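You operate a simulated robot arm through the tools that you are given. There is no shell and no other tool.

You run a simulated robot arm. Do the job below in one go: nothing can be reset, and whatever is moved stays where it is left.

## Task
Open machine nine's gas and air; match machine ten's air gauge.
Fine: shut each bleed lever before its valve opens; set the air by the regulator knob; both valves stay open.

Only the result counts: the job must be done as asked and must still hold three seconds after the hand-in. Knocking over, shifting, dropping, spilling or breaking anything else fails it.

## Robot
A 6-joint arm with a two-finger parallel gripper on a trunk, on a base that drives. Base frame: it is fixed to the floor where the robot stands at the start and does not move with it; the origin is under the middle of the robot, x ahead of it, y to its left, z up. Readings come in m, degrees, newtons and seconds.
With the tool pointing down near the work surface it reaches from about 0.26 to 0.68 m from the robot's upright axis, wherever it stands. Its first joint turns from -166.0 to 166.0 degrees. Places, roughly: filter [-4, -1, 1]; machine nine air bleed lever [-3.8, -1.1, 1.1]; machine nine air gauge [-3.6, -1.1, 1]; machine nine air plug (3x3x5 cm) [-3.4, -1.2, 0.9]; machine nine air valve [-3.4, -1.2, 1.2]; machine nine bung [-3.75, -1, 1]; machine nine drain lever [-3.6, -1.1, 0.9]; machine nine gas bleed lever [-3.6, -1.2, 1.2]; machine nine gas plug (3x3x5 cm) [-3.5, -1.2, 0.9]; machine nine gas valve [-3.5, -1.1, 1.2]; machine nine regulator knob [-3.7, -1.1, 1.1]; machine nine vacuum knob [-3.8, -1.1, 1.1]; machine ten air bleed lever [-2.2, -1.7, 1.1]; machine ten air gauge [-2.1, -1.7, 1]; machine ten air plug (3x3x5 cm) [-1.9, -1.8, 0.9]; machine ten air valve [-1.9, -1.8, 1.2]; machine ten bung [-2.25, -1.75, 1]; machine ten drain lever [-2.1, -1.7, 0.9]; machine ten gas bleed lever [-2.1, -1.8, 1.2]; machine ten gas plug (3x3x5 cm) [-2, -1.8, 0.9]; machine ten gas valve [-2, -1.7, 1.2]; machine ten regulator knob [-2.1, -1.8, 1.1]; machine ten vacuum knob [-2.3, -1.7, 1.1]. Payload 1.57 kg.
The TCP is the grasp point between the finger pads, 0.03 m short of the fingertips. In the tool frame z runs along the fingers and y along their closing line. Largest opening 0.11 m; finger width 0.024, thickness 0.012; the body of the gripper, 0.048 by 0.112 m, starts 0.078 m behind the TCP.
Orientation is that of the tool frame in the base frame, as [roll, pitch, yaw] about the fixed x, y, z axes, in that order (R = Rz(yaw) Ry(pitch) Rx(roll)). With the fingers straight down and closing along the base's y, the tool's x points along the base's -x, its y along +y and its z along -z.

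## Interface
- The arm moves only by the tool step_arm. Its argument "series" is a list of rows, each an object (a shift or turn left out is 0, a gripper value left out holds the last) with "offset": the shift along the tool's x, y, z in units of 500 mm (1.0 is 500 mm), a list of three; "angular": the turn, a rotation vector about the tool's x, y, z in units of 180 degrees (1.0 is 180 degrees), a list of three; "grip": the closure, from 0 (fully open) to 1 (shut). In form: [{"offset": [x, y, z], "angular": [ax, ay, az], "grip": grip}, ...]. A call has 1 to 20 rows; each row is the pose to reach, as a shift and turn from the pose commanded when the call began, along the tool's axes at that moment. A call with a number of a shift or a turn outside -1 to 1 is refused whole. Rows are played at 5 a second. More than 0.05 m and 8.6 degrees between two rows, or a gripper value outside its range, and nothing of the call is played. A pose out of reach is approached as far as the arm can. The call stops where the force on the tool passes 90 N (or 10 N more than at its start, if that is more) or the arm is blocked; 0.2 s more then pass. The fingers move at their own pace (about 0.108 m/s each) and stop on an object; they squeeze with about 37 N. The grip force told is the motor's: it shows also when the fingers shut on nothing. Time passes only in rows, and 0.2 s behind the last, so rows that repeat a pose let the fingers close. It gives the time, the measured TCP pose, the force on the tool (base axes), the opening and the grip force at its end, in the units of the frame above (readings bear some noise), with the torque about the TCP (base axes, N m) and any sound that the robot's microphone picked up.
- Cameras (640 x 400 px; columns grow to the right, rows downward): "scene" is now at [0.062, 0.1321, 1.689]; the picture's right is [-0.10, -0.99, 0.00], its down [-0.67, 0.07, -0.74] and it looks along [0.74, -0.07, -0.67] (base axes); focal length 264 px, centre (320, 200). "wrist" rides on the gripper at [0.07, 0.016, -0.141] in the tool frame; the picture's right is [-0.23, 0.97, 0.00], its down [-0.86, -0.20, -0.48] and it looks along [-0.47, -0.11, 0.88] (tool axes); focal length 222 px, centre (320, 200). There is no depth. A picture from a camera that has moved, and an enlarged one, comes with that camera's place and axes in the base frame and with its lens.
- get_image(camera): a new picture of that camera. It takes no simulated time.
- move_column(by): slides the trunk up (or, below 0, down) by that many m; the arm and the scene camera ride with it, the base frame stays. It gives what a move gives, with no picture.
- steer(legs): drives the robot by 1 to 6 legs, each [ahead, left, turn to the left] in m, m and degrees, along the robot's own axes; the way and the turn of a leg run together, so that a leg with both is an arc; at most 1.5 m and 180 degrees a leg. The arm and the cameras ride along, it lands a little off, and it stops where it bumps. It gives what a move gives.
- turn_head(pan, tilt): turns the head with the scene camera to pan (to the left, within 120 degrees either way) and tilt (down, from -29 to 69), counted from straight ahead of the robot. It gives what a move gives.
- zoom(camera, box): a new picture of the part [left, top, right, bottom] of that camera's present view, enlarged. It takes no simulated time.
- job_done(): hands the job in; it is judged then, once.

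Places have to be worked out from the pictures, the camera data and where the tool is seen. Open the gripper and draw the arm clear of the work before you hand the job in, unless the task says otherwise.

The tools are called after "Emit:" as a command line: name --argument value ..., lists and objects as JSON in quotes. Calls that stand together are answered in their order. step_arm: Moves the arm, as the interface text tells. Its arguments: {"type":"object","properties":{"series":{"type":"array"}},"required":["series"]} The other tools are called the same way: move_column (by) slides the trunk up or down; steer (legs) drives the base; turn_head (pan, tilt) turns the head that bears the scene camera; get_image (camera) takes a picture; zoom (camera, box) takes an enlarged picture of a part of a camera's view; job_done () hands the job in.

At the start:

```text
clock: 0.0
tool_pos: [0.3412, 0.1405, 1.2404]
orientation: [179.9, 0.0, 179.9]
contact_force: [-0.2, -0.6, 0.4]
wrist_torque: [0.0, -0.02, 0.01]
finger_gap: 0.1099
grip_force: 0.1
trunk travel left (down, up): [-0.275, 0.315]
robot x, y, heading: [0.0013, -0.0012, -0.1]
head pan, tilt: [-5.8, 41.9]
```

scene: 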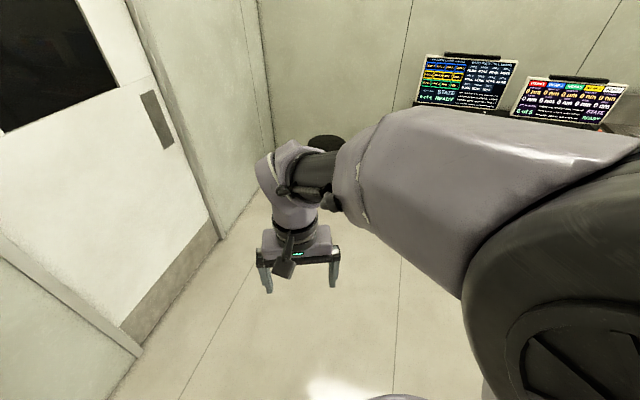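
wrist: 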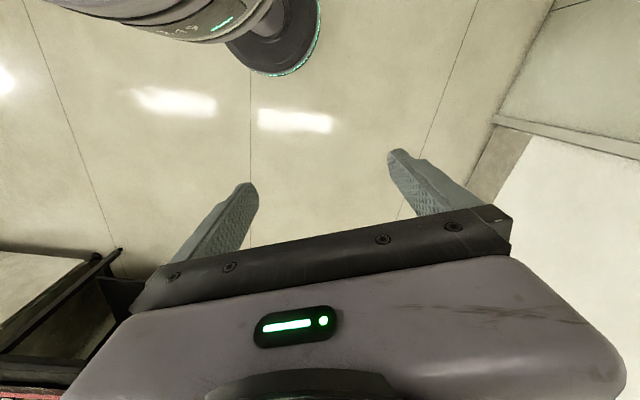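

The first pictures show only a wall, a door and some screens ahead. The machines lie behind and to the right, so I turn the head that way to look.

Emit:
turn_head --pan -120 --tilt 20

```text
clock: 1.9
tool_pos: [0.3412, 0.1414, 1.2394]
orientation: [179.9, 0.0, 179.9]
contact_force: [0.1, -0.3, 0.0]
wrist_torque: [-0.03, 0.0, 0.0]
finger_gap: 0.11
grip_force: 0.1
trunk travel left (down, up): [-0.275, 0.315]
robot x, y, heading: [0.0026, -0.0009, 0.3]
head pan, tilt: [-120.0, 20.0]
```

The head is now turned to the right rear; I take a picture.

Emit:
get_image --camera "scene"

```text
taken
camera scene: at [-0.0677, 0.0598, 1.7233], right [-0.87, 0.5, 0.0], down [0.17, 0.3, -0.94], along [-0.47, -0.81, -0.34], focal length 264 px, centre (320, 200)
```

scene: 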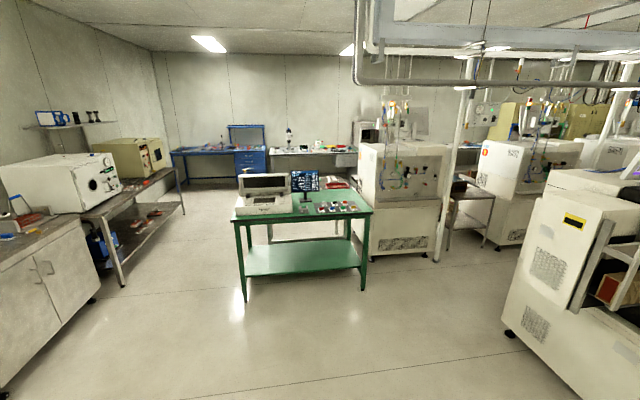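

The two white machines with tubing near columns 400 and 530 fit the given directions of machines ten and nine. I zoom in on them.

Emit:
zoom --camera "scene" --box '[340, 80, 460, 260]'

Emit:
zoom --camera "scene" --box '[460, 80, 640, 260]'

```text
2.22 times, centred on (400, 170) of scene
camera zoom: at [-0.0677, 0.0598, 1.7233], right [-0.87, 0.5, 0.0], down [0.17, 0.3, -0.94], along [-0.47, -0.81, -0.34], focal length 587 px, centre (142, 267)
```

zoom: 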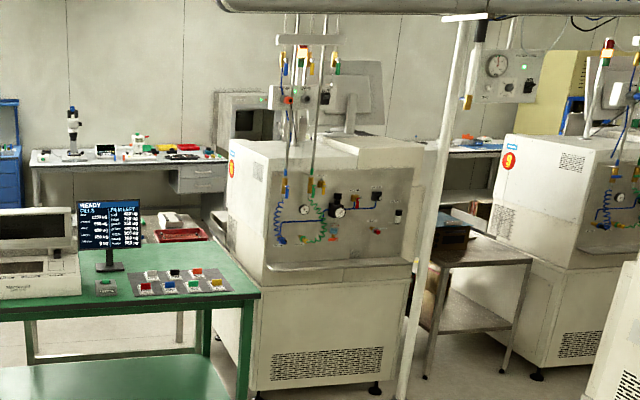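

```text
2.22 times, centred on (550, 170) of scene
camera zoom: at [-0.0677, 0.0598, 1.7233], right [-0.87, 0.5, 0.0], down [0.17, 0.3, -0.94], along [-0.47, -0.81, -0.34], focal length 587 px, centre (-191, 267)
```

zoom: 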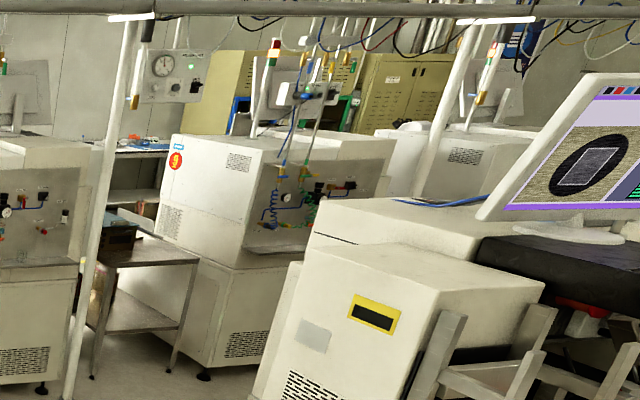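

The machines stand in a row running along about 158°, with their panels facing back toward me, so I should face them at a heading of about -112°. I turn in place to that heading first, since the space around me is free.

Emit:
steer --legs '[[0, 0, -112]]'

Emit:
turn_head --pan -60 --tilt 25

Emit:
get_image --camera "scene"

```text
clock: 7.0
tool_pos: [-0.003, -0.3696, 1.2395]
orientation: [180.0, 0.0, 67.1]
contact_force: [0.1, 0.7, 0.3]
wrist_torque: [-0.01, 0.0, -0.02]
finger_gap: 0.1099
grip_force: 0.0
trunk travel left (down, up): [-0.275, 0.315]
robot x, y, heading: [-0.0017, 0.0039, -112.9]
head pan, tilt: [-120.0, 20.0]
```

```text
clock: 8.3
tool_pos: [-0.0026, -0.3686, 1.2397]
orientation: [179.9, 0.0, 67.0]
contact_force: [-0.9, -0.4, 0.1]
wrist_torque: [0.0, 0.02, 0.01]
finger_gap: 0.1102
grip_force: 0.0
trunk travel left (down, up): [-0.275, 0.315]
robot x, y, heading: [-0.0012, -0.0009, -112.6]
head pan, tilt: [-60.0, 25.0]
```

```text
taken
camera scene: at [0.0441, -0.0469, 1.7152], right [-0.12, 0.99, 0.0], down [0.42, 0.05, -0.91], along [-0.9, -0.11, -0.42], focal length 264 px, centre (320, 200)
```

scene: 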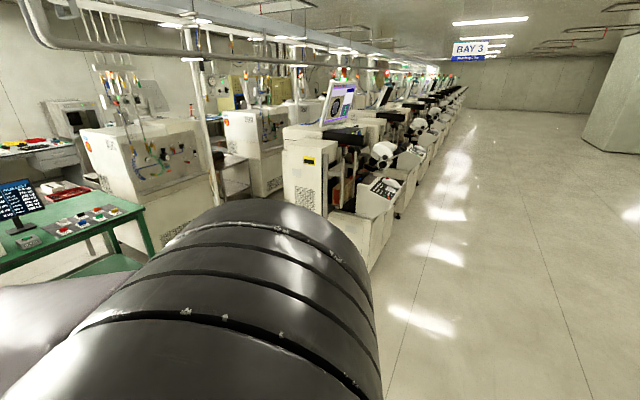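

There is an aisle about 1 m wide between the machine row and the equipment row to its right. I drive partway to about (-1.4, -0.75), clear of both the green table and the equipment corner, and look again.

Emit:
steer --legs '[[0.6, -0.5, 0], [0.6, -0.5, 0]]'

Emit:
turn_head --pan -45 --tilt 25

Emit:
get_image --camera "scene"

```text
clock: 16.3
tool_pos: [-1.3636, -1.0836, 1.2399]
orientation: [179.8, 0.1, 67.6]
contact_force: [0.0, -0.4, 1.1]
wrist_torque: [0.03, -0.03, 0.02]
finger_gap: 0.1101
grip_force: 0.1
trunk travel left (down, up): [-0.275, 0.315]
robot x, y, heading: [-1.3627, -0.7144, -112.2]
head pan, tilt: [-60.0, 25.0]
```

```text
clock: 17.0
tool_pos: [-1.3645, -1.0831, 1.2397]
orientation: [179.9, 0.0, 67.4]
contact_force: [0.9, -0.4, -0.2]
wrist_torque: [-0.05, 0.03, -0.01]
finger_gap: 0.1098
grip_force: 0.1
trunk travel left (down, up): [-0.275, 0.315]
robot x, y, heading: [-1.3638, -0.7129, -112.4]
head pan, tilt: [-45.0, 25.0]
```

```text
taken
camera scene: at [-1.3127, -0.7842, 1.7152], right [-0.38, 0.92, 0.0], down [0.39, 0.16, -0.91], along [-0.84, -0.35, -0.42], focal length 264 px, centre (320, 200)
```

scene: 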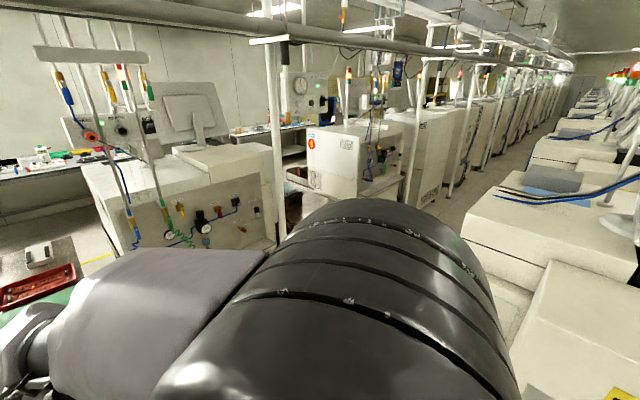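

I can see machine ten's panel at left and machine nine's just past the pole. I zoom in on both panels to learn the layout.

Emit:
zoom --camera "scene" --box '[100, 150, 280, 262]'

Emit:
zoom --camera "scene" --box '[30, 40, 230, 165]'

Emit:
zoom --camera "scene" --box '[270, 60, 450, 220]'

```text
3.56 times, centred on (190, 206) of scene
camera zoom: at [-1.3127, -0.7842, 1.7152], right [-0.38, 0.92, 0.0], down [0.39, 0.16, -0.91], along [-0.84, -0.35, -0.42], focal length 939 px, centre (782, 179)
```

zoom: 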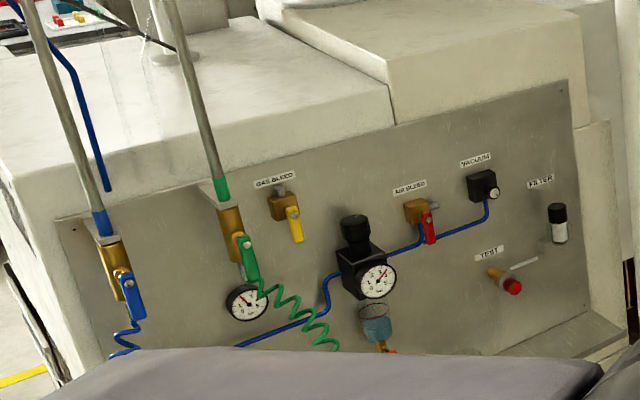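

```text
3.20 times, centred on (130, 102) of scene
camera zoom: at [-1.3127, -0.7842, 1.7152], right [-0.38, 0.92, 0.0], down [0.39, 0.16, -0.91], along [-0.84, -0.35, -0.42], focal length 845 px, centre (928, 512)
```

zoom: 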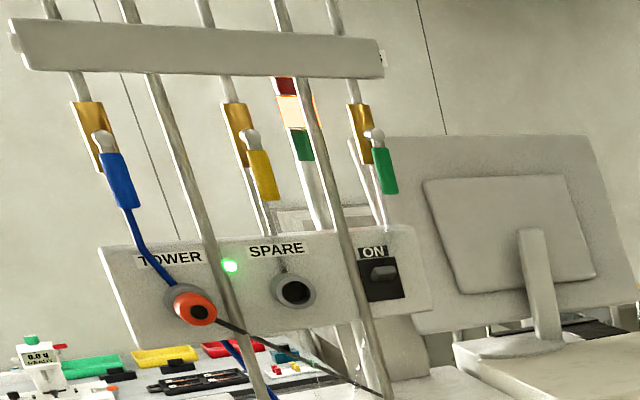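

```text
2.50 times, centred on (360, 140) of scene
camera zoom: at [-1.3127, -0.7842, 1.7152], right [-0.38, 0.92, 0.0], down [0.39, 0.16, -0.91], along [-0.84, -0.35, -0.42], focal length 660 px, centre (220, 350)
```

zoom: 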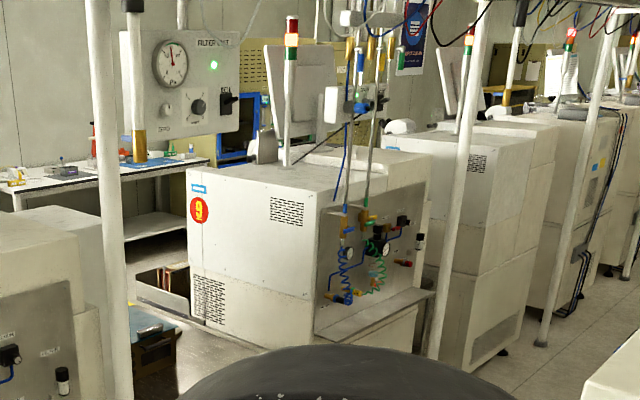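

Machine ten's panel shows, from left, the blue (air) drop valve, the green (gas) drop valve, a gauge, the yellow gas bleed, the regulator with a gauge, the red air bleed and the vacuum knob. I drive closer in front of it to read the gauge and study the lever positions.

Emit:
steer --legs '[[0.45, -0.35, 0]]'

Emit:
turn_head --pan 0 --tilt 35

Emit:
get_image --camera "scene"

Emit:
get_image --camera "wrist"

```text
clock: 20.3
tool_pos: [-1.8554, -1.3591, 1.2392]
orientation: [179.8, 0.1, 67.7]
contact_force: [-0.8, 0.4, 0.0]
wrist_torque: [0.02, 0.0, 0.01]
finger_gap: 0.11
grip_force: 0.1
trunk travel left (down, up): [-0.275, 0.315]
robot x, y, heading: [-1.8559, -0.998, -112.1]
head pan, tilt: [-45.0, 25.0]
```

```text
clock: 21.4
tool_pos: [-1.8548, -1.359, 1.2398]
orientation: [179.8, 0.0, 67.6]
contact_force: [0.2, 0.4, -0.6]
wrist_torque: [-0.02, 0.01, -0.02]
finger_gap: 0.1101
grip_force: 0.1
trunk travel left (down, up): [-0.275, 0.315]
robot x, y, heading: [-1.8572, -0.99, -112.3]
head pan, tilt: [0.0, 35.0]
```

```text
taken
camera scene: at [-1.7546, -1.1055, 1.6994], right [-0.93, 0.38, 0.0], down [0.22, 0.53, -0.82], along [-0.31, -0.76, -0.57], focal length 264 px, centre (320, 200)
```

scene: 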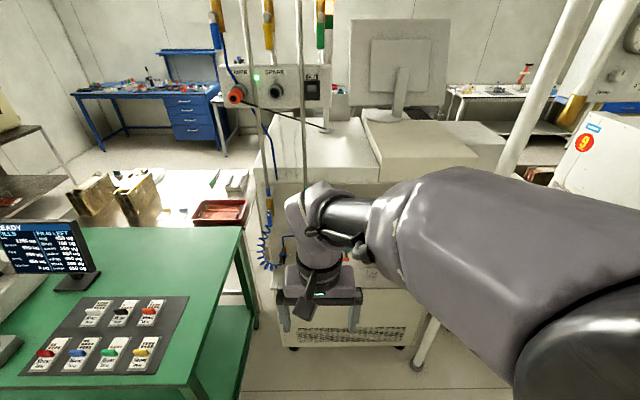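

```text
taken
camera wrist: at [-1.8126, -1.3018, 1.3795], right [0.82, -0.58, 0.0], down [-0.51, -0.72, 0.48], along [-0.28, -0.39, -0.88], focal length 222 px, centre (320, 200)
```

wrist: 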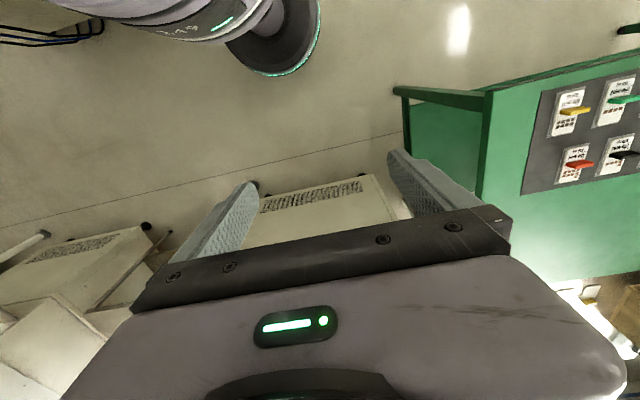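

The arm hides machine ten's panel from the head camera, so I will use the wrist camera. I pitch the tool up about 60° while moving it 0.2 m forward, which leaves it about 0.25 m off the panel, so the wrist camera looks straight at the panel.

Emit:
step_arm --series '[{"offset": [-0.05, 0, 0], "angular": [0, -0.0417, 0]}, {"offset": [-0.1, 0, 0], "angular": [0, -0.0833, 0]}, {"offset": [-0.15, 0, 0], "angular": [0, -0.125, 0]}, {"offset": [-0.2, 0, 0], "angular": [0, -0.1667, 0]}, {"offset": [-0.25, 0, 0], "angular": [0, -0.2083, 0]}, {"offset": [-0.3, 0, 0], "angular": [0, -0.25, 0]}, {"offset": [-0.35, 0, 0], "angular": [0, -0.2917, 0]}, {"offset": [-0.4, 0, 0], "angular": [0, -0.3333, 0]}]'

Emit:
get_image --camera "wrist"

Emit:
get_image --camera "scene"

```text
clock: 23.2
tool_pos: [-1.9315, -1.5453, 1.2388]
orientation: [179.7, 60.0, 67.5]
contact_force: [-0.6, -1.0, 0.6]
wrist_torque: [0.02, 0.01, 0.0]
finger_gap: 0.1101
grip_force: 0.0
trunk travel left (down, up): [-0.275, 0.315]
robot x, y, heading: [-1.8618, -0.9919, -112.4]
head pan, tilt: [0.0, 35.0]
```

```text
taken
camera wrist: at [-1.8557, -1.4069, 1.2479], right [0.86, -0.48, 0.2], down [-0.19, 0.06, 0.98], along [-0.48, -0.88, -0.04], focal length 222 px, centre (320, 200)
```

wrist: 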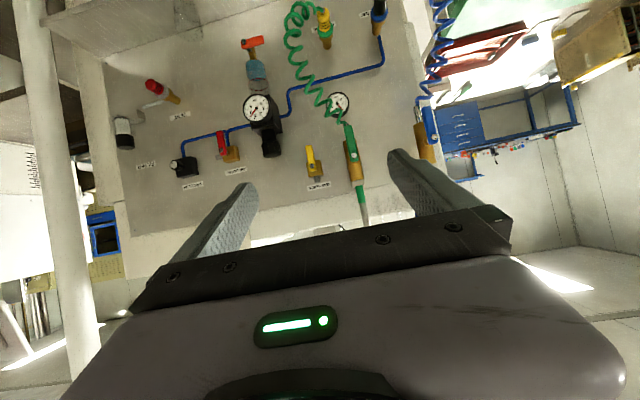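

```text
taken
camera scene: at [-1.7547, -1.1066, 1.6993], right [-0.93, 0.38, 0.0], down [0.22, 0.53, -0.82], along [-0.31, -0.76, -0.57], focal length 264 px, centre (320, 200)
```

scene: 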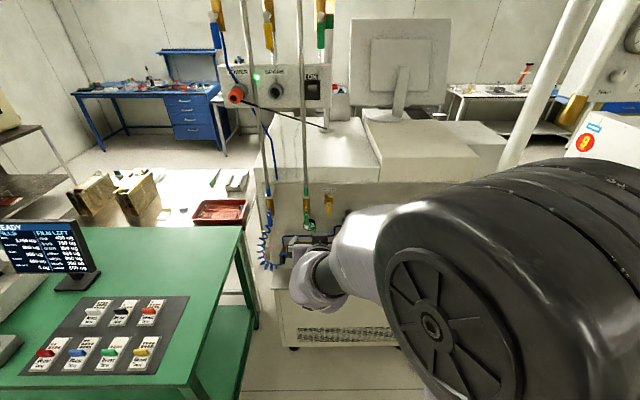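

The wrist camera now shows the whole panel of machine ten, upside down. I zoom in on the two gauges and the panel parts.

Emit:
zoom --camera "wrist" --box '[230, 80, 290, 140]'

Emit:
zoom --camera "wrist" --box '[100, 0, 260, 100]'

Emit:
zoom --camera "wrist" --box '[260, 0, 450, 120]'

Emit:
zoom --camera "wrist" --box '[130, 90, 290, 200]'

Emit:
zoom --camera "wrist" --box '[280, 90, 450, 220]'

```text
6.67 times, centred on (260, 110) of wrist
camera zoom: at [-1.8557, -1.4069, 1.2479], right [0.86, -0.48, 0.2], down [-0.19, 0.06, 0.98], along [-0.48, -0.88, -0.04], focal length 1481 px, centre (720, 800)
```

zoom: 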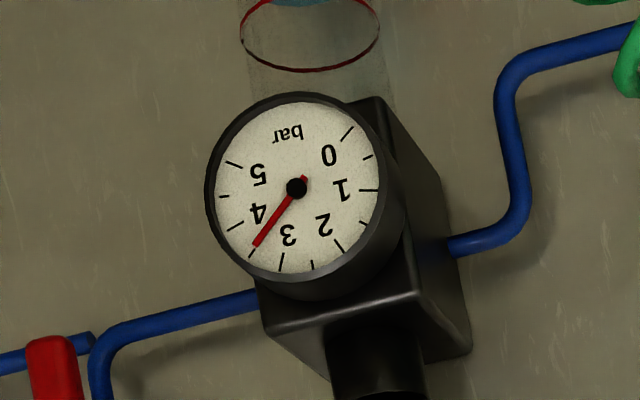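

```text
4.00 times, centred on (180, 50) of wrist
camera zoom: at [-1.8557, -1.4069, 1.2479], right [0.86, -0.48, 0.2], down [-0.19, 0.06, 0.98], along [-0.48, -0.88, -0.04], focal length 888 px, centre (880, 800)
```

zoom: 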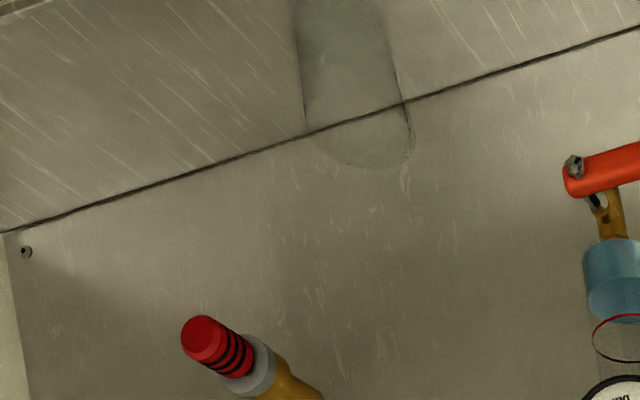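

```text
3.33 times, centred on (355, 60) of wrist
camera zoom: at [-1.8557, -1.4069, 1.2479], right [0.86, -0.48, 0.2], down [-0.19, 0.06, 0.98], along [-0.48, -0.88, -0.04], focal length 740 px, centre (203, 667)
```

zoom: 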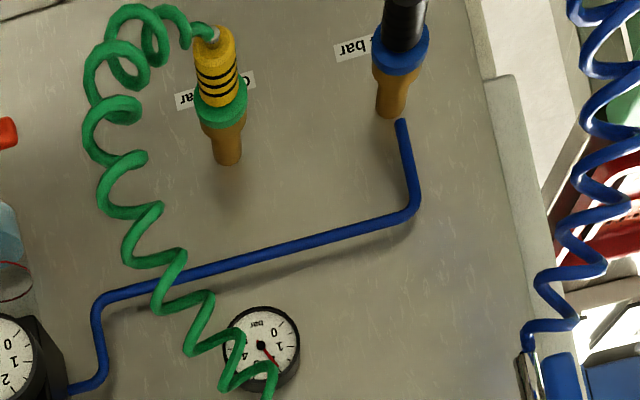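

```text
3.64 times, centred on (210, 145) of wrist
camera zoom: at [-1.8557, -1.4069, 1.2479], right [0.86, -0.48, 0.2], down [-0.19, 0.06, 0.98], along [-0.48, -0.88, -0.04], focal length 808 px, centre (720, 400)
```

zoom: 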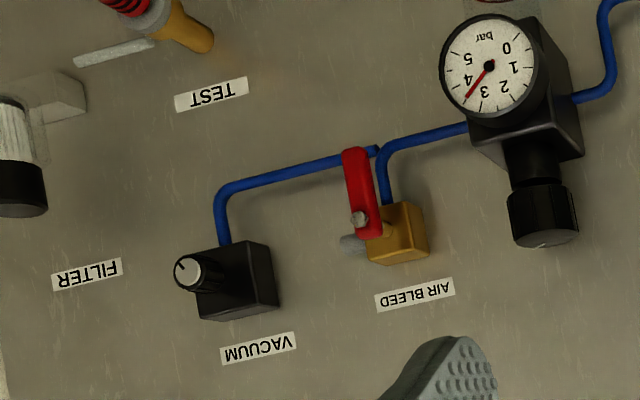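

```text
3.08 times, centred on (365, 155) of wrist
camera zoom: at [-1.8557, -1.4069, 1.2479], right [0.86, -0.48, 0.2], down [-0.19, 0.06, 0.98], along [-0.48, -0.88, -0.04], focal length 684 px, centre (182, 338)
```

zoom: 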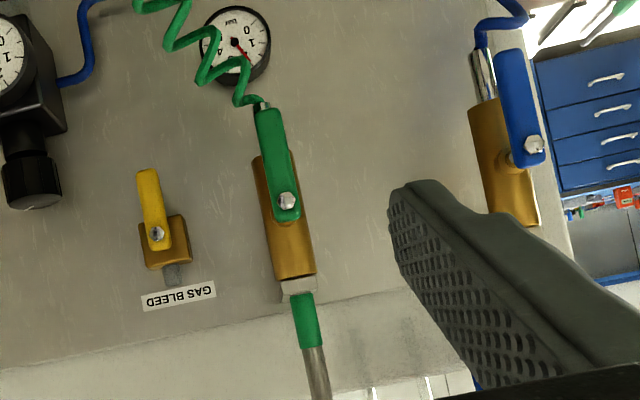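

The gauge on the regulator is in bar and belongs to the air line; its needle sits between 3 and 4. I zoom in harder on this dial for a finer reading.

Emit:
zoom --camera "wrist" --box '[245, 90, 271, 122]'

Emit:
zoom --camera "wrist" --box '[320, 85, 356, 121]'

```text
12.50 times, centred on (258, 106) of wrist
camera zoom: at [-1.8557, -1.4069, 1.2479], right [0.86, -0.48, 0.2], down [-0.19, 0.06, 0.98], along [-0.48, -0.88, -0.04], focal length 2776 px, centre (1095, 1375)
```

zoom: 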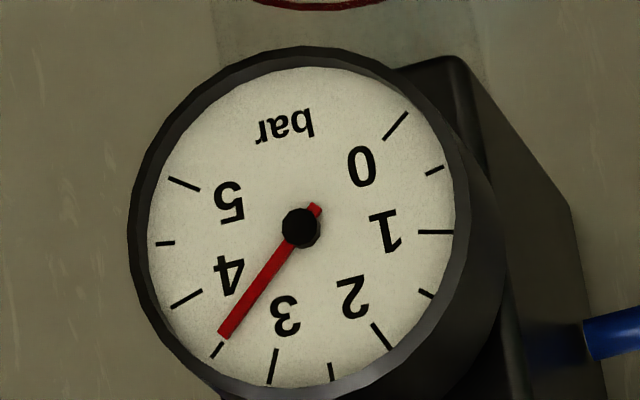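

```text
11.11 times, centred on (338, 103) of wrist
camera zoom: at [-1.8557, -1.4069, 1.2479], right [0.86, -0.48, 0.2], down [-0.19, 0.06, 0.98], along [-0.48, -0.88, -0.04], focal length 2468 px, centre (120, 1278)
```

zoom: 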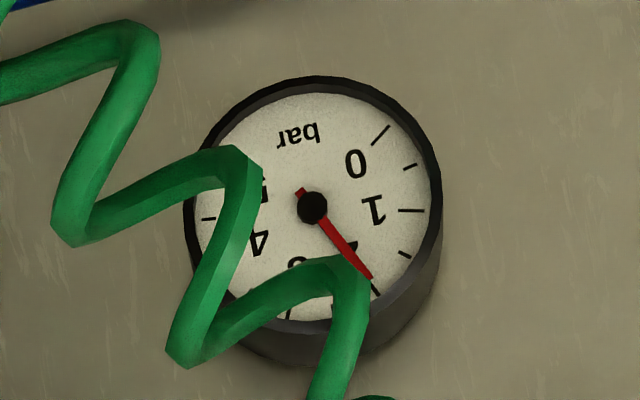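

The needle stands at about 3.5 bar. I zoom in on ten's bleed valves and main valves to learn how the open and shut positions look.

Emit:
zoom --camera "wrist" --box '[205, 120, 250, 170]'

Emit:
zoom --camera "wrist" --box '[300, 140, 340, 195]'

Emit:
zoom --camera "wrist" --box '[235, 30, 285, 95]'

Emit:
zoom --camera "scene" --box '[250, 150, 350, 290]'

```text
8.00 times, centred on (228, 145) of wrist
camera zoom: at [-1.8557, -1.4069, 1.2479], right [0.86, -0.48, 0.2], down [-0.19, 0.06, 0.98], along [-0.48, -0.88, -0.04], focal length 1777 px, centre (1060, 640)
```

zoom: 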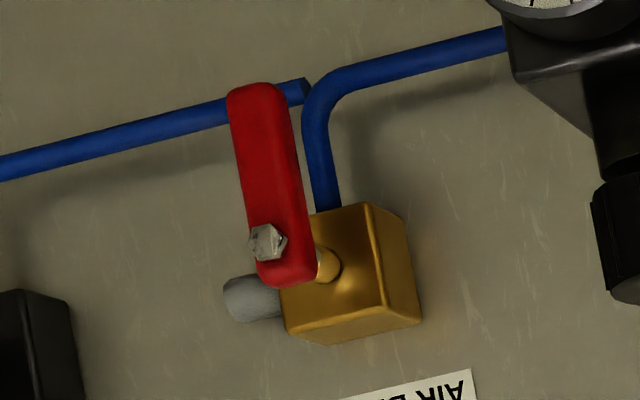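

```text
7.27 times, centred on (320, 168) of wrist
camera zoom: at [-1.8557, -1.4069, 1.2479], right [0.86, -0.48, 0.2], down [-0.19, 0.06, 0.98], along [-0.48, -0.88, -0.04], focal length 1615 px, centre (320, 436)
```

zoom: 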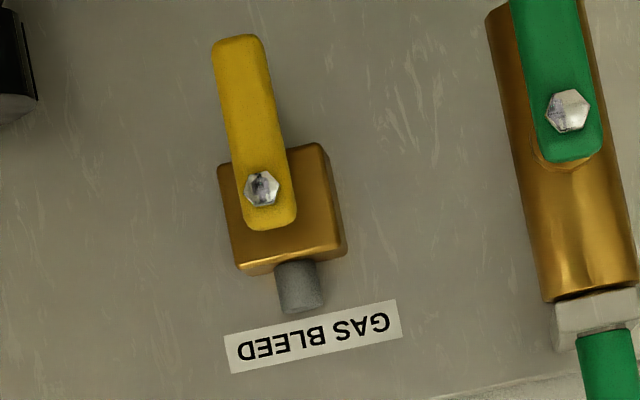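

```text
6.15 times, centred on (260, 62) of wrist
camera zoom: at [-1.8557, -1.4069, 1.2479], right [0.86, -0.48, 0.2], down [-0.19, 0.06, 0.98], along [-0.48, -0.88, -0.04], focal length 1367 px, centre (689, 1046)
```

zoom: 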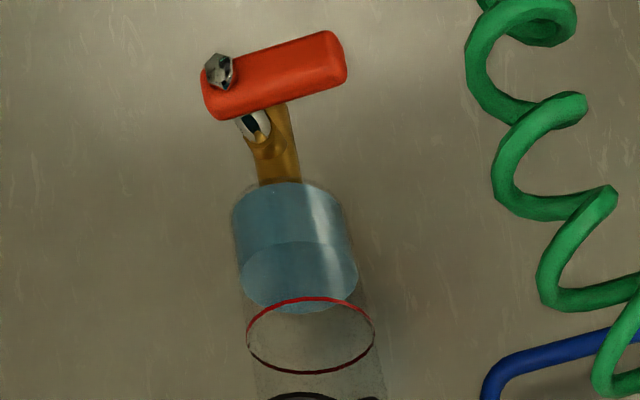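

```text
2.86 times, centred on (300, 220) of scene
camera zoom: at [-1.7547, -1.1066, 1.6993], right [-0.93, 0.38, 0.0], down [0.22, 0.53, -0.82], along [-0.31, -0.76, -0.57], focal length 754 px, centre (377, 143)
```

zoom: 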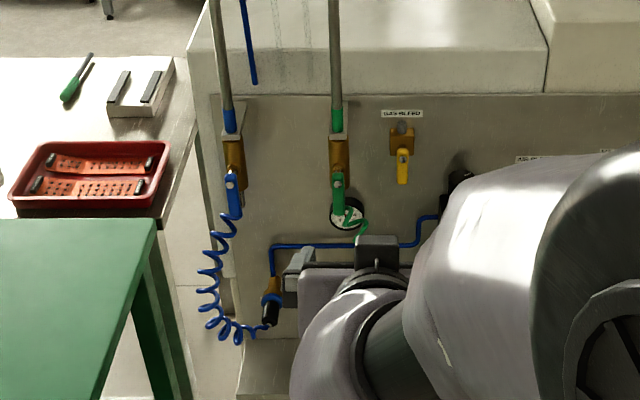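

On ten, which is running, both bleed levers and both main valve levers point down; machine nine will tell whether its levers differ. I pull the arm back to a compact pose and look along the aisle to plan the drive.

Emit:
step_arm --series '[{"offset": [0.03, 0, -0.05], "angular": [0, 0.0417, 0]}, {"offset": [0.06, 0, -0.1], "angular": [0, 0.0833, 0]}, {"offset": [0.09, 0, -0.15], "angular": [0, 0.125, 0]}, {"offset": [0.12, 0, -0.2], "angular": [0, 0.1667, 0]}, {"offset": [0.15, 0, -0.25], "angular": [0, 0.2083, 0]}, {"offset": [0.18, 0, -0.3], "angular": [0, 0.25, 0]}, {"offset": [0.2, 0, -0.34], "angular": [0, 0.2917, 0]}]'

Emit:
turn_head --pan -75 --tilt 30

Emit:
get_image --camera "scene"

```text
clock: 24.8
tool_pos: [-1.8557, -1.36, 1.239]
orientation: [179.8, 7.4, 67.7]
contact_force: [0.5, 0.6, 0.1]
wrist_torque: [-0.01, 0.0, -0.03]
finger_gap: 0.1097
grip_force: 0.2
trunk travel left (down, up): [-0.275, 0.315]
robot x, y, heading: [-1.8611, -0.9883, -112.2]
head pan, tilt: [0.0, 35.0]
```

```text
clock: 26.3
tool_pos: [-1.8559, -1.3604, 1.2391]
orientation: [179.9, 7.6, 67.7]
contact_force: [1.1, 0.5, -1.2]
wrist_torque: [-0.02, 0.03, 0.02]
finger_gap: 0.11
grip_force: 0.1
trunk travel left (down, up): [-0.275, 0.315]
robot x, y, heading: [-1.8539, -0.9894, -112.2]
head pan, tilt: [-75.0, 30.0]
```

```text
taken
camera scene: at [-1.8111, -1.0127, 1.7072], right [0.12, 0.99, 0.0], down [0.5, -0.06, -0.87], along [-0.86, 0.11, -0.5], focal length 264 px, centre (320, 200)
```

scene: 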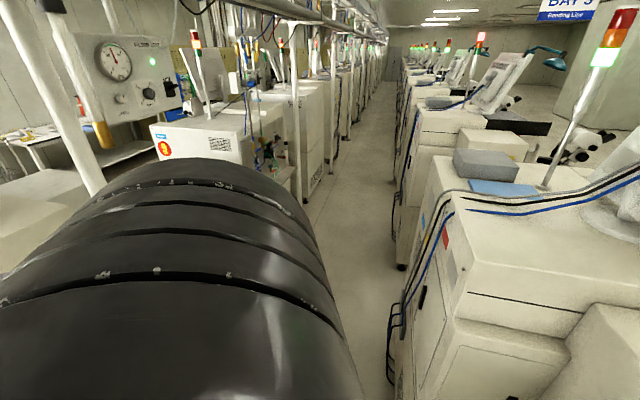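

The aisle toward nine is open; the cables on the equipment side stand about 0.95 m in front of the panel line. I look down past my own side to judge how big my base is.

Emit:
turn_head --pan 60 --tilt 69

Emit:
get_image --camera "scene"

Emit:
turn_head --pan -120 --tilt 60

Emit:
get_image --camera "scene"

```text
clock: 28.4
tool_pos: [-1.8559, -1.359, 1.2384]
orientation: [-180.0, 7.6, 67.6]
contact_force: [-0.3, -0.5, 0.7]
wrist_torque: [0.01, -0.03, 0.03]
finger_gap: 0.1102
grip_force: 0.1
trunk travel left (down, up): [-0.275, 0.315]
robot x, y, heading: [-1.862, -0.9892, -112.4]
head pan, tilt: [60.0, 68.8]
```

```text
taken
camera scene: at [-1.7647, -1.0884, 1.6788], right [-0.83, 0.56, 0.0], down [0.42, 0.63, -0.65], along [-0.36, -0.54, -0.76], focal length 264 px, centre (320, 200)
```

scene: 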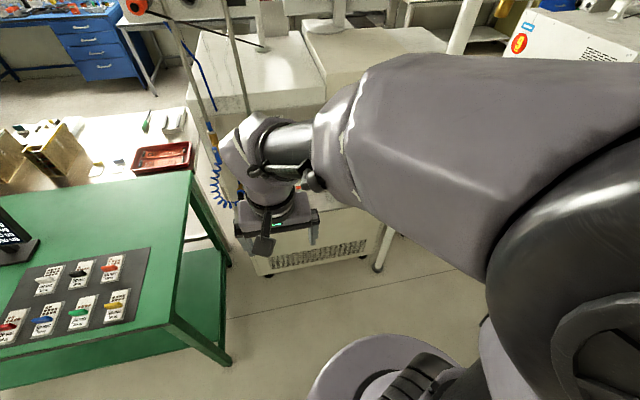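

```text
clock: 31.1
tool_pos: [-1.8556, -1.3601, 1.2392]
orientation: [179.9, 7.6, 67.7]
contact_force: [0.1, 0.4, 0.5]
wrist_torque: [-0.01, -0.01, -0.01]
finger_gap: 0.1099
grip_force: 0.0
trunk travel left (down, up): [-0.275, 0.315]
robot x, y, heading: [-1.8581, -0.9953, -112.4]
head pan, tilt: [-120.0, 60.0]
```

```text
taken
camera scene: at [-1.7771, -0.989, 1.6643], right [0.53, 0.85, 0.0], down [0.74, -0.46, -0.49], along [-0.41, 0.26, -0.87], focal length 264 px, centre (320, 200)
```

scene: 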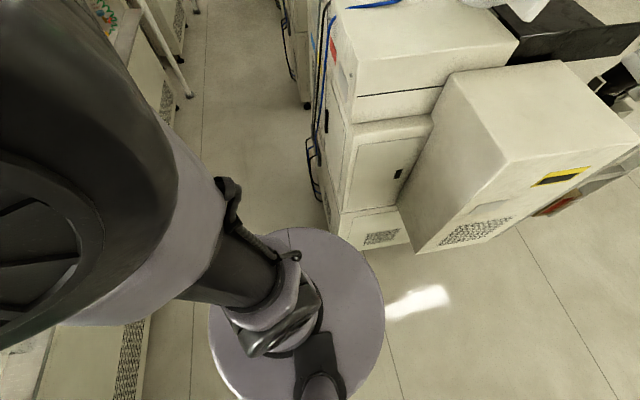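

My base looks like a round column of about 0.24 m radius, so there is room. I move 0.2 m toward the panel line and then strafe right, halfway to nine, keeping the tool about 0.2 m clear of the panels and the pole.

Emit:
steer --legs '[[0.19, 0, 0], [0, -0.8, 0]]'

Emit:
turn_head --pan -50 --tilt 30

Emit:
get_image --camera "scene"

```text
clock: 36.6
tool_pos: [-2.6702, -1.2361, 1.2378]
orientation: [179.8, 7.5, 68.4]
contact_force: [-0.5, 0.5, 0.4]
wrist_torque: [0.0, 0.0, 0.01]
finger_gap: 0.1102
grip_force: 0.1
trunk travel left (down, up): [-0.275, 0.315]
robot x, y, heading: [-2.6738, -0.8694, -111.6]
head pan, tilt: [-120.0, 60.0]
```

```text
clock: 38.0
tool_pos: [-2.6698, -1.2367, 1.2396]
orientation: [179.9, 7.5, 68.4]
contact_force: [0.1, 1.2, -0.4]
wrist_torque: [0.02, 0.0, 0.02]
finger_gap: 0.11
grip_force: 0.1
trunk travel left (down, up): [-0.275, 0.315]
robot x, y, heading: [-2.6713, -0.8658, -111.4]
head pan, tilt: [-50.0, 30.0]
```

```text
taken
camera scene: at [-2.6252, -0.9272, 1.7072], right [-0.32, 0.95, 0.0], down [0.47, 0.16, -0.87], along [-0.82, -0.27, -0.5], focal length 264 px, centre (320, 200)
```

scene: 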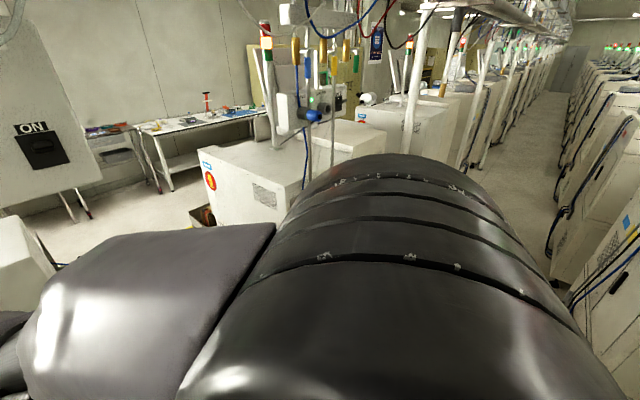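

The first half went without a bump; I am at about (-2.67, -0.87). I strafe the rest of the way to stand before machine nine.

Emit:
steer --legs '[[0, -0.75, 0]]'

Emit:
turn_head --pan 0 --tilt 40

Emit:
get_image --camera "scene"

Emit:
get_image --camera "wrist"

```text
clock: 42.1
tool_pos: [-3.3717, -0.9577, 1.238]
orientation: [179.9, 7.5, 68.1]
contact_force: [0.6, 0.4, -0.7]
wrist_torque: [0.03, -0.01, 0.0]
finger_gap: 0.1099
grip_force: 0.0
trunk travel left (down, up): [-0.275, 0.315]
robot x, y, heading: [-3.3775, -0.5864, -112.1]
head pan, tilt: [-50.0, 30.0]
```

```text
clock: 43.2
tool_pos: [-3.3702, -0.9584, 1.2379]
orientation: [179.9, 7.5, 68.0]
contact_force: [-0.4, -0.3, -0.5]
wrist_torque: [-0.02, -0.02, -0.01]
finger_gap: 0.1104
grip_force: 0.1
trunk travel left (down, up): [-0.275, 0.315]
robot x, y, heading: [-3.3742, -0.5866, -111.6]
head pan, tilt: [0.0, 40.0]
```

```text
taken
camera scene: at [-3.2766, -0.6988, 1.6948], right [-0.9, 0.44, 0.0], down [0.27, 0.55, -0.79], along [-0.35, -0.71, -0.62], focal length 264 px, centre (320, 200)
```

scene: 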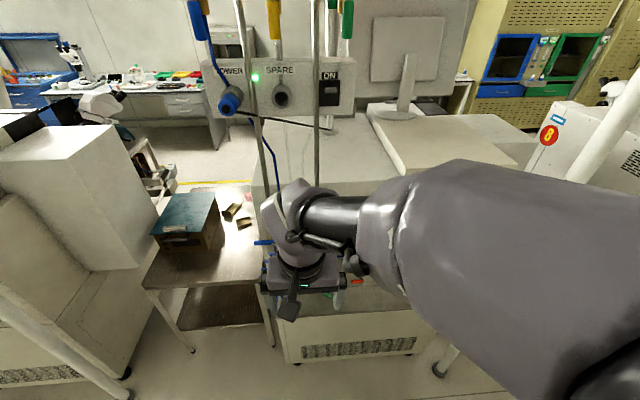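

```text
taken
camera wrist: at [-3.3216, -0.8843, 1.3677], right [0.82, -0.57, 0.03], down [-0.48, -0.65, 0.59], along [-0.32, -0.49, -0.81], focal length 222 px, centre (320, 200)
```

wrist: 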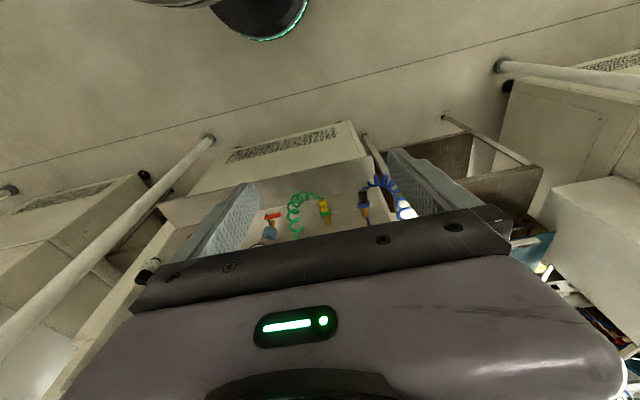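

I now stand before machine nine, with the tool about 0.23 m off its panel. I pitch the tool up in small steps without moving it forward, to bring the panel into the wrist view.

Emit:
step_arm --series '[{"offset": [0, 0, 0], "angular": [0, -0.04, 0]}, {"offset": [0, 0, 0], "angular": [0, -0.08, 0]}, {"offset": [0, 0, 0], "angular": [0, -0.12, 0]}, {"offset": [0, 0, 0], "angular": [0, -0.16, 0]}, {"offset": [0, 0, 0], "angular": [0, -0.2, 0]}, {"offset": [0, 0, 0], "angular": [0, -0.24, 0]}]'

Emit:
get_image --camera "wrist"

```text
clock: 44.6
tool_pos: [-3.3542, -0.9912, 1.2594]
orientation: [180.0, 50.7, 68.2]
contact_force: [-0.4, -0.6, 0.6]
wrist_torque: [0.0, 0.01, 0.0]
finger_gap: 0.1099
grip_force: 0.2
out of reach, approached as far as the arm can: row 5, 6
trunk travel left (down, up): [-0.275, 0.315]
robot x, y, heading: [-3.3743, -0.5854, -111.4]
head pan, tilt: [0.0, 40.0]
```

```text
taken
camera wrist: at [-3.2796, -0.856, 1.2936], right [0.85, -0.5, 0.18], down [-0.25, -0.08, 0.96], along [-0.46, -0.86, -0.2], focal length 222 px, centre (320, 200)
```

wrist: 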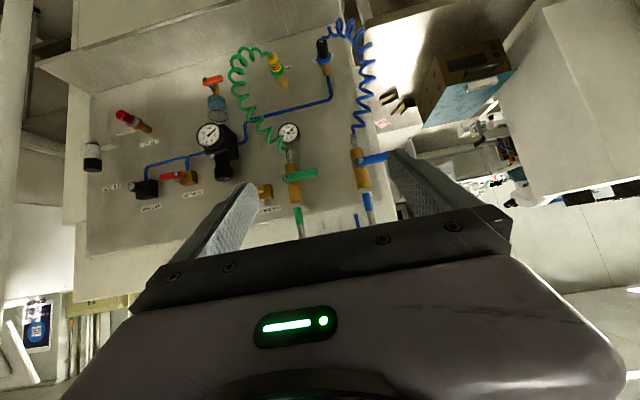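

The whole panel of nine is visible: both main valve handles stand sideways (shut) and the red air bleed stands sideways too, unlike on ten. I zoom in on each part.

Emit:
zoom --camera "wrist" --box '[120, 100, 260, 220]'

Emit:
zoom --camera "wrist" --box '[250, 110, 410, 240]'

Emit:
zoom --camera "wrist" --box '[190, 110, 230, 160]'

Emit:
zoom --camera "wrist" --box '[200, 10, 400, 130]'

Emit:
zoom --camera "wrist" --box '[60, 60, 220, 170]'

```text
3.33 times, centred on (190, 160) of wrist
camera zoom: at [-3.2796, -0.856, 1.2936], right [0.85, -0.5, 0.18], down [-0.25, -0.08, 0.96], along [-0.46, -0.86, -0.2], focal length 740 px, centre (753, 333)
```

zoom: 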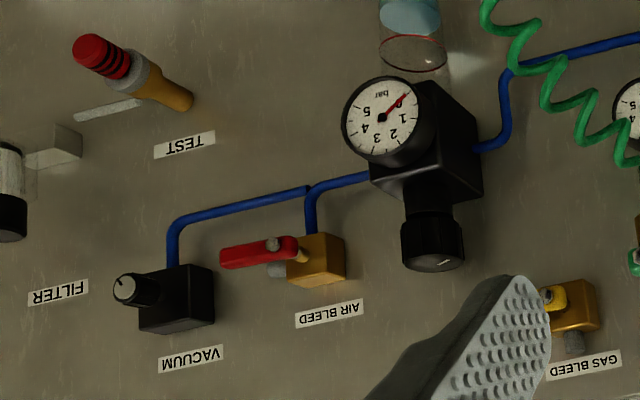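

```text
3.08 times, centred on (330, 175) of wrist
camera zoom: at [-3.2796, -0.856, 1.2936], right [0.85, -0.5, 0.18], down [-0.25, -0.08, 0.96], along [-0.46, -0.86, -0.2], focal length 684 px, centre (289, 277)
```

zoom: 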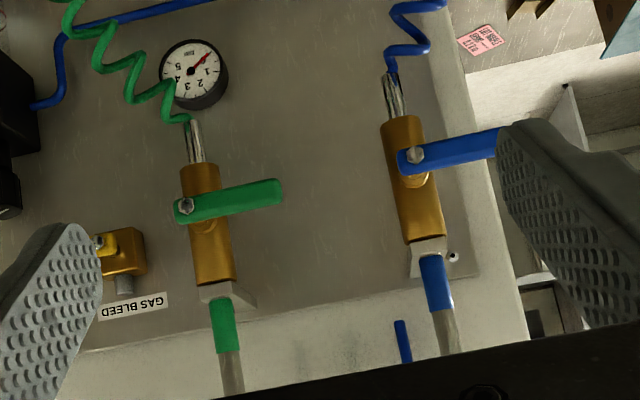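

```text
8.00 times, centred on (210, 135) of wrist
camera zoom: at [-3.2796, -0.856, 1.2936], right [0.85, -0.5, 0.18], down [-0.25, -0.08, 0.96], along [-0.46, -0.86, -0.2], focal length 1777 px, centre (1200, 720)
```

zoom: 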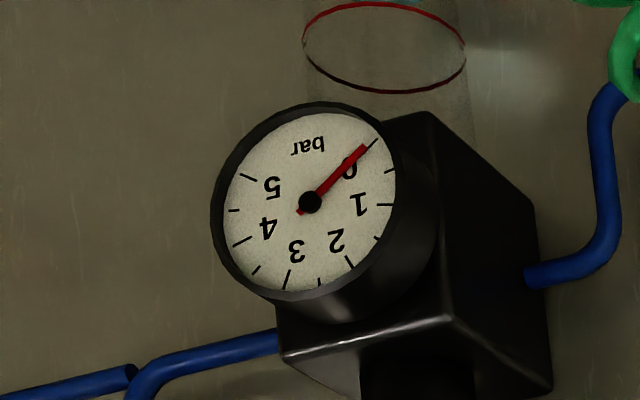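

```text
3.20 times, centred on (300, 70) of wrist
camera zoom: at [-3.2796, -0.856, 1.2936], right [0.85, -0.5, 0.18], down [-0.25, -0.08, 0.96], along [-0.46, -0.86, -0.2], focal length 711 px, centre (384, 616)
```

zoom: 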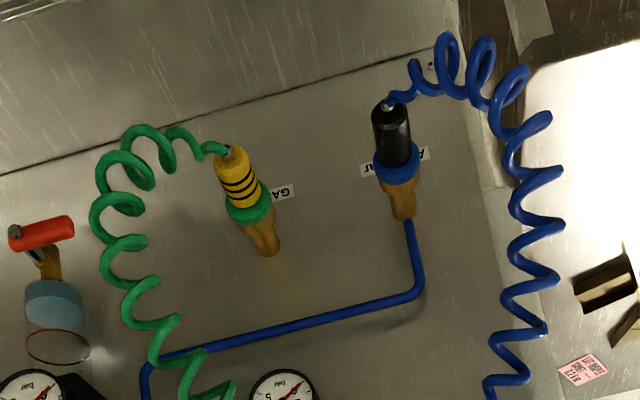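

```text
3.64 times, centred on (140, 115) of wrist
camera zoom: at [-3.2796, -0.856, 1.2936], right [0.85, -0.5, 0.18], down [-0.25, -0.08, 0.96], along [-0.46, -0.86, -0.2], focal length 808 px, centre (974, 509)
```

zoom: 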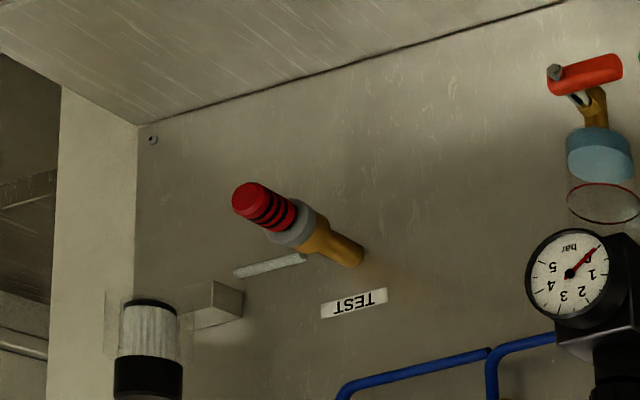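

Both plugs are seated and nine's gauges read 0. A finger hides the gas bleed, so I close the gripper, which I also want for pushing levers, and look again.

Emit:
step_arm --series '[{"grip": 1}, {"grip": 1}, {"grip": 1}, {"grip": 1}]'

Emit:
get_image --camera "wrist"

Emit:
zoom --camera "wrist" --box '[230, 160, 310, 220]'

```text
clock: 45.6
tool_pos: [-3.3532, -0.9918, 1.2588]
orientation: [179.8, 50.6, 68.0]
contact_force: [0.3, 0.7, -0.6]
wrist_torque: [0.02, 0.0, -0.01]
finger_gap: 0.0
grip_force: 21.5
trunk travel left (down, up): [-0.275, 0.315]
robot x, y, heading: [-3.3772, -0.5821, -111.8]
head pan, tilt: [0.0, 40.0]
```

```text
taken
camera wrist: at [-3.2803, -0.8557, 1.2937], right [0.85, -0.5, 0.18], down [-0.25, -0.09, 0.96], along [-0.46, -0.86, -0.2], focal length 222 px, centre (320, 200)
```

wrist: 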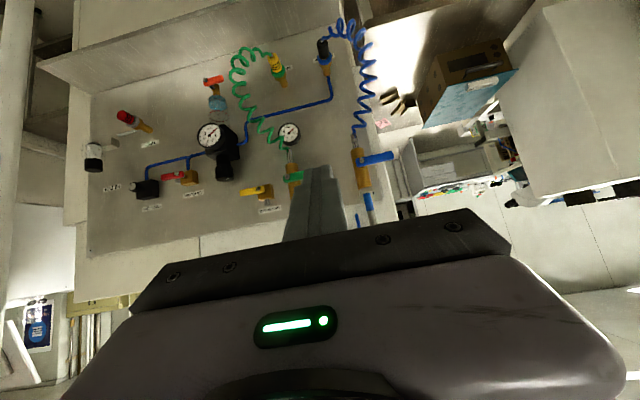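

```text
6.67 times, centred on (270, 190) of wrist
camera zoom: at [-3.2803, -0.8557, 1.2937], right [0.85, -0.5, 0.18], down [-0.25, -0.09, 0.96], along [-0.46, -0.86, -0.2], focal length 1481 px, centre (653, 267)
```

zoom: 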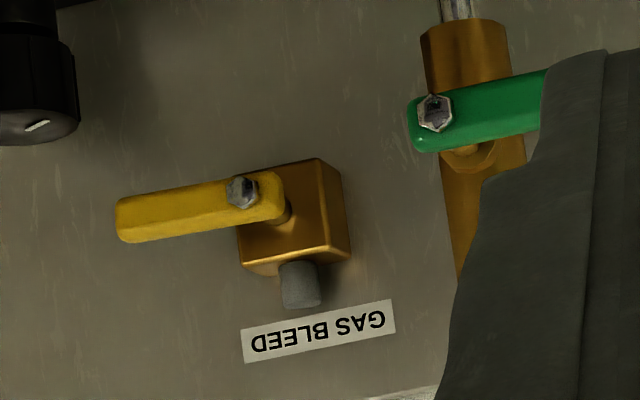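

Nine's gas bleed also stands sideways, a quarter turn from ten's, so both bleeds are open and must turn down like ten's. I raise the trunk 0.15 m for a second view with a known baseline, so I can triangulate the parts.

Emit:
move_column --by 0.15

Emit:
get_image --camera "wrist"

Emit:
zoom --camera "wrist" --box '[120, 0, 280, 100]'

Emit:
zoom --camera "wrist" --box '[240, 20, 400, 120]'

```text
clock: 47.4
tool_pos: [-3.3542, -0.9911, 1.4097]
orientation: [-180.0, 50.6, 68.1]
contact_force: [0.3, 0.3, -0.3]
wrist_torque: [0.01, 0.01, 0.0]
finger_gap: 0.0
grip_force: 21.2
trunk travel left (down, up): [-0.425, 0.165]
robot x, y, heading: [-3.3772, -0.5872, -111.8]
head pan, tilt: [0.0, 40.0]
```

```text
taken
camera wrist: at [-3.2803, -0.8557, 1.4436], right [0.85, -0.5, 0.18], down [-0.25, -0.09, 0.96], along [-0.46, -0.86, -0.2], focal length 222 px, centre (320, 200)
```

wrist: 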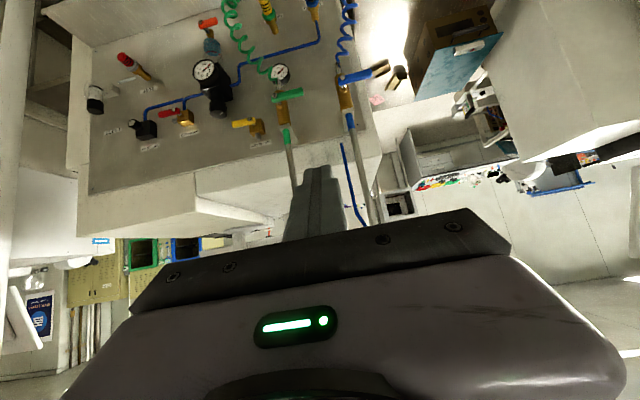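

```text
4.00 times, centred on (200, 50) of wrist
camera zoom: at [-3.2803, -0.8557, 1.4436], right [0.85, -0.5, 0.18], down [-0.25, -0.09, 0.96], along [-0.46, -0.86, -0.2], focal length 888 px, centre (800, 800)
```

zoom: 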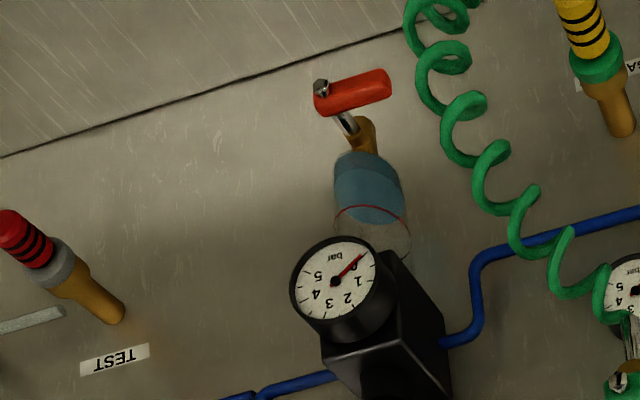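

```text
4.00 times, centred on (320, 70) of wrist
camera zoom: at [-3.2803, -0.8557, 1.4436], right [0.85, -0.5, 0.18], down [-0.25, -0.09, 0.96], along [-0.46, -0.86, -0.2], focal length 888 px, centre (320, 720)
```

zoom: 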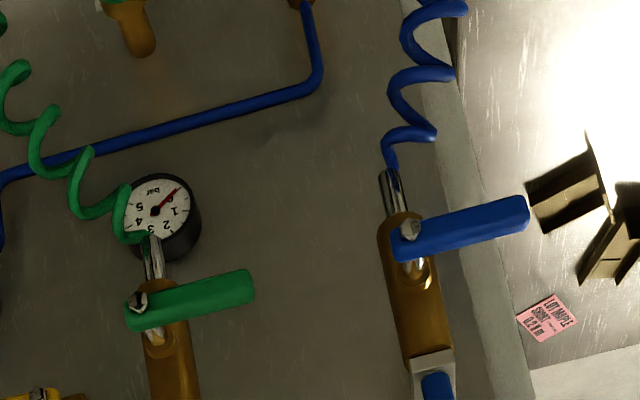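

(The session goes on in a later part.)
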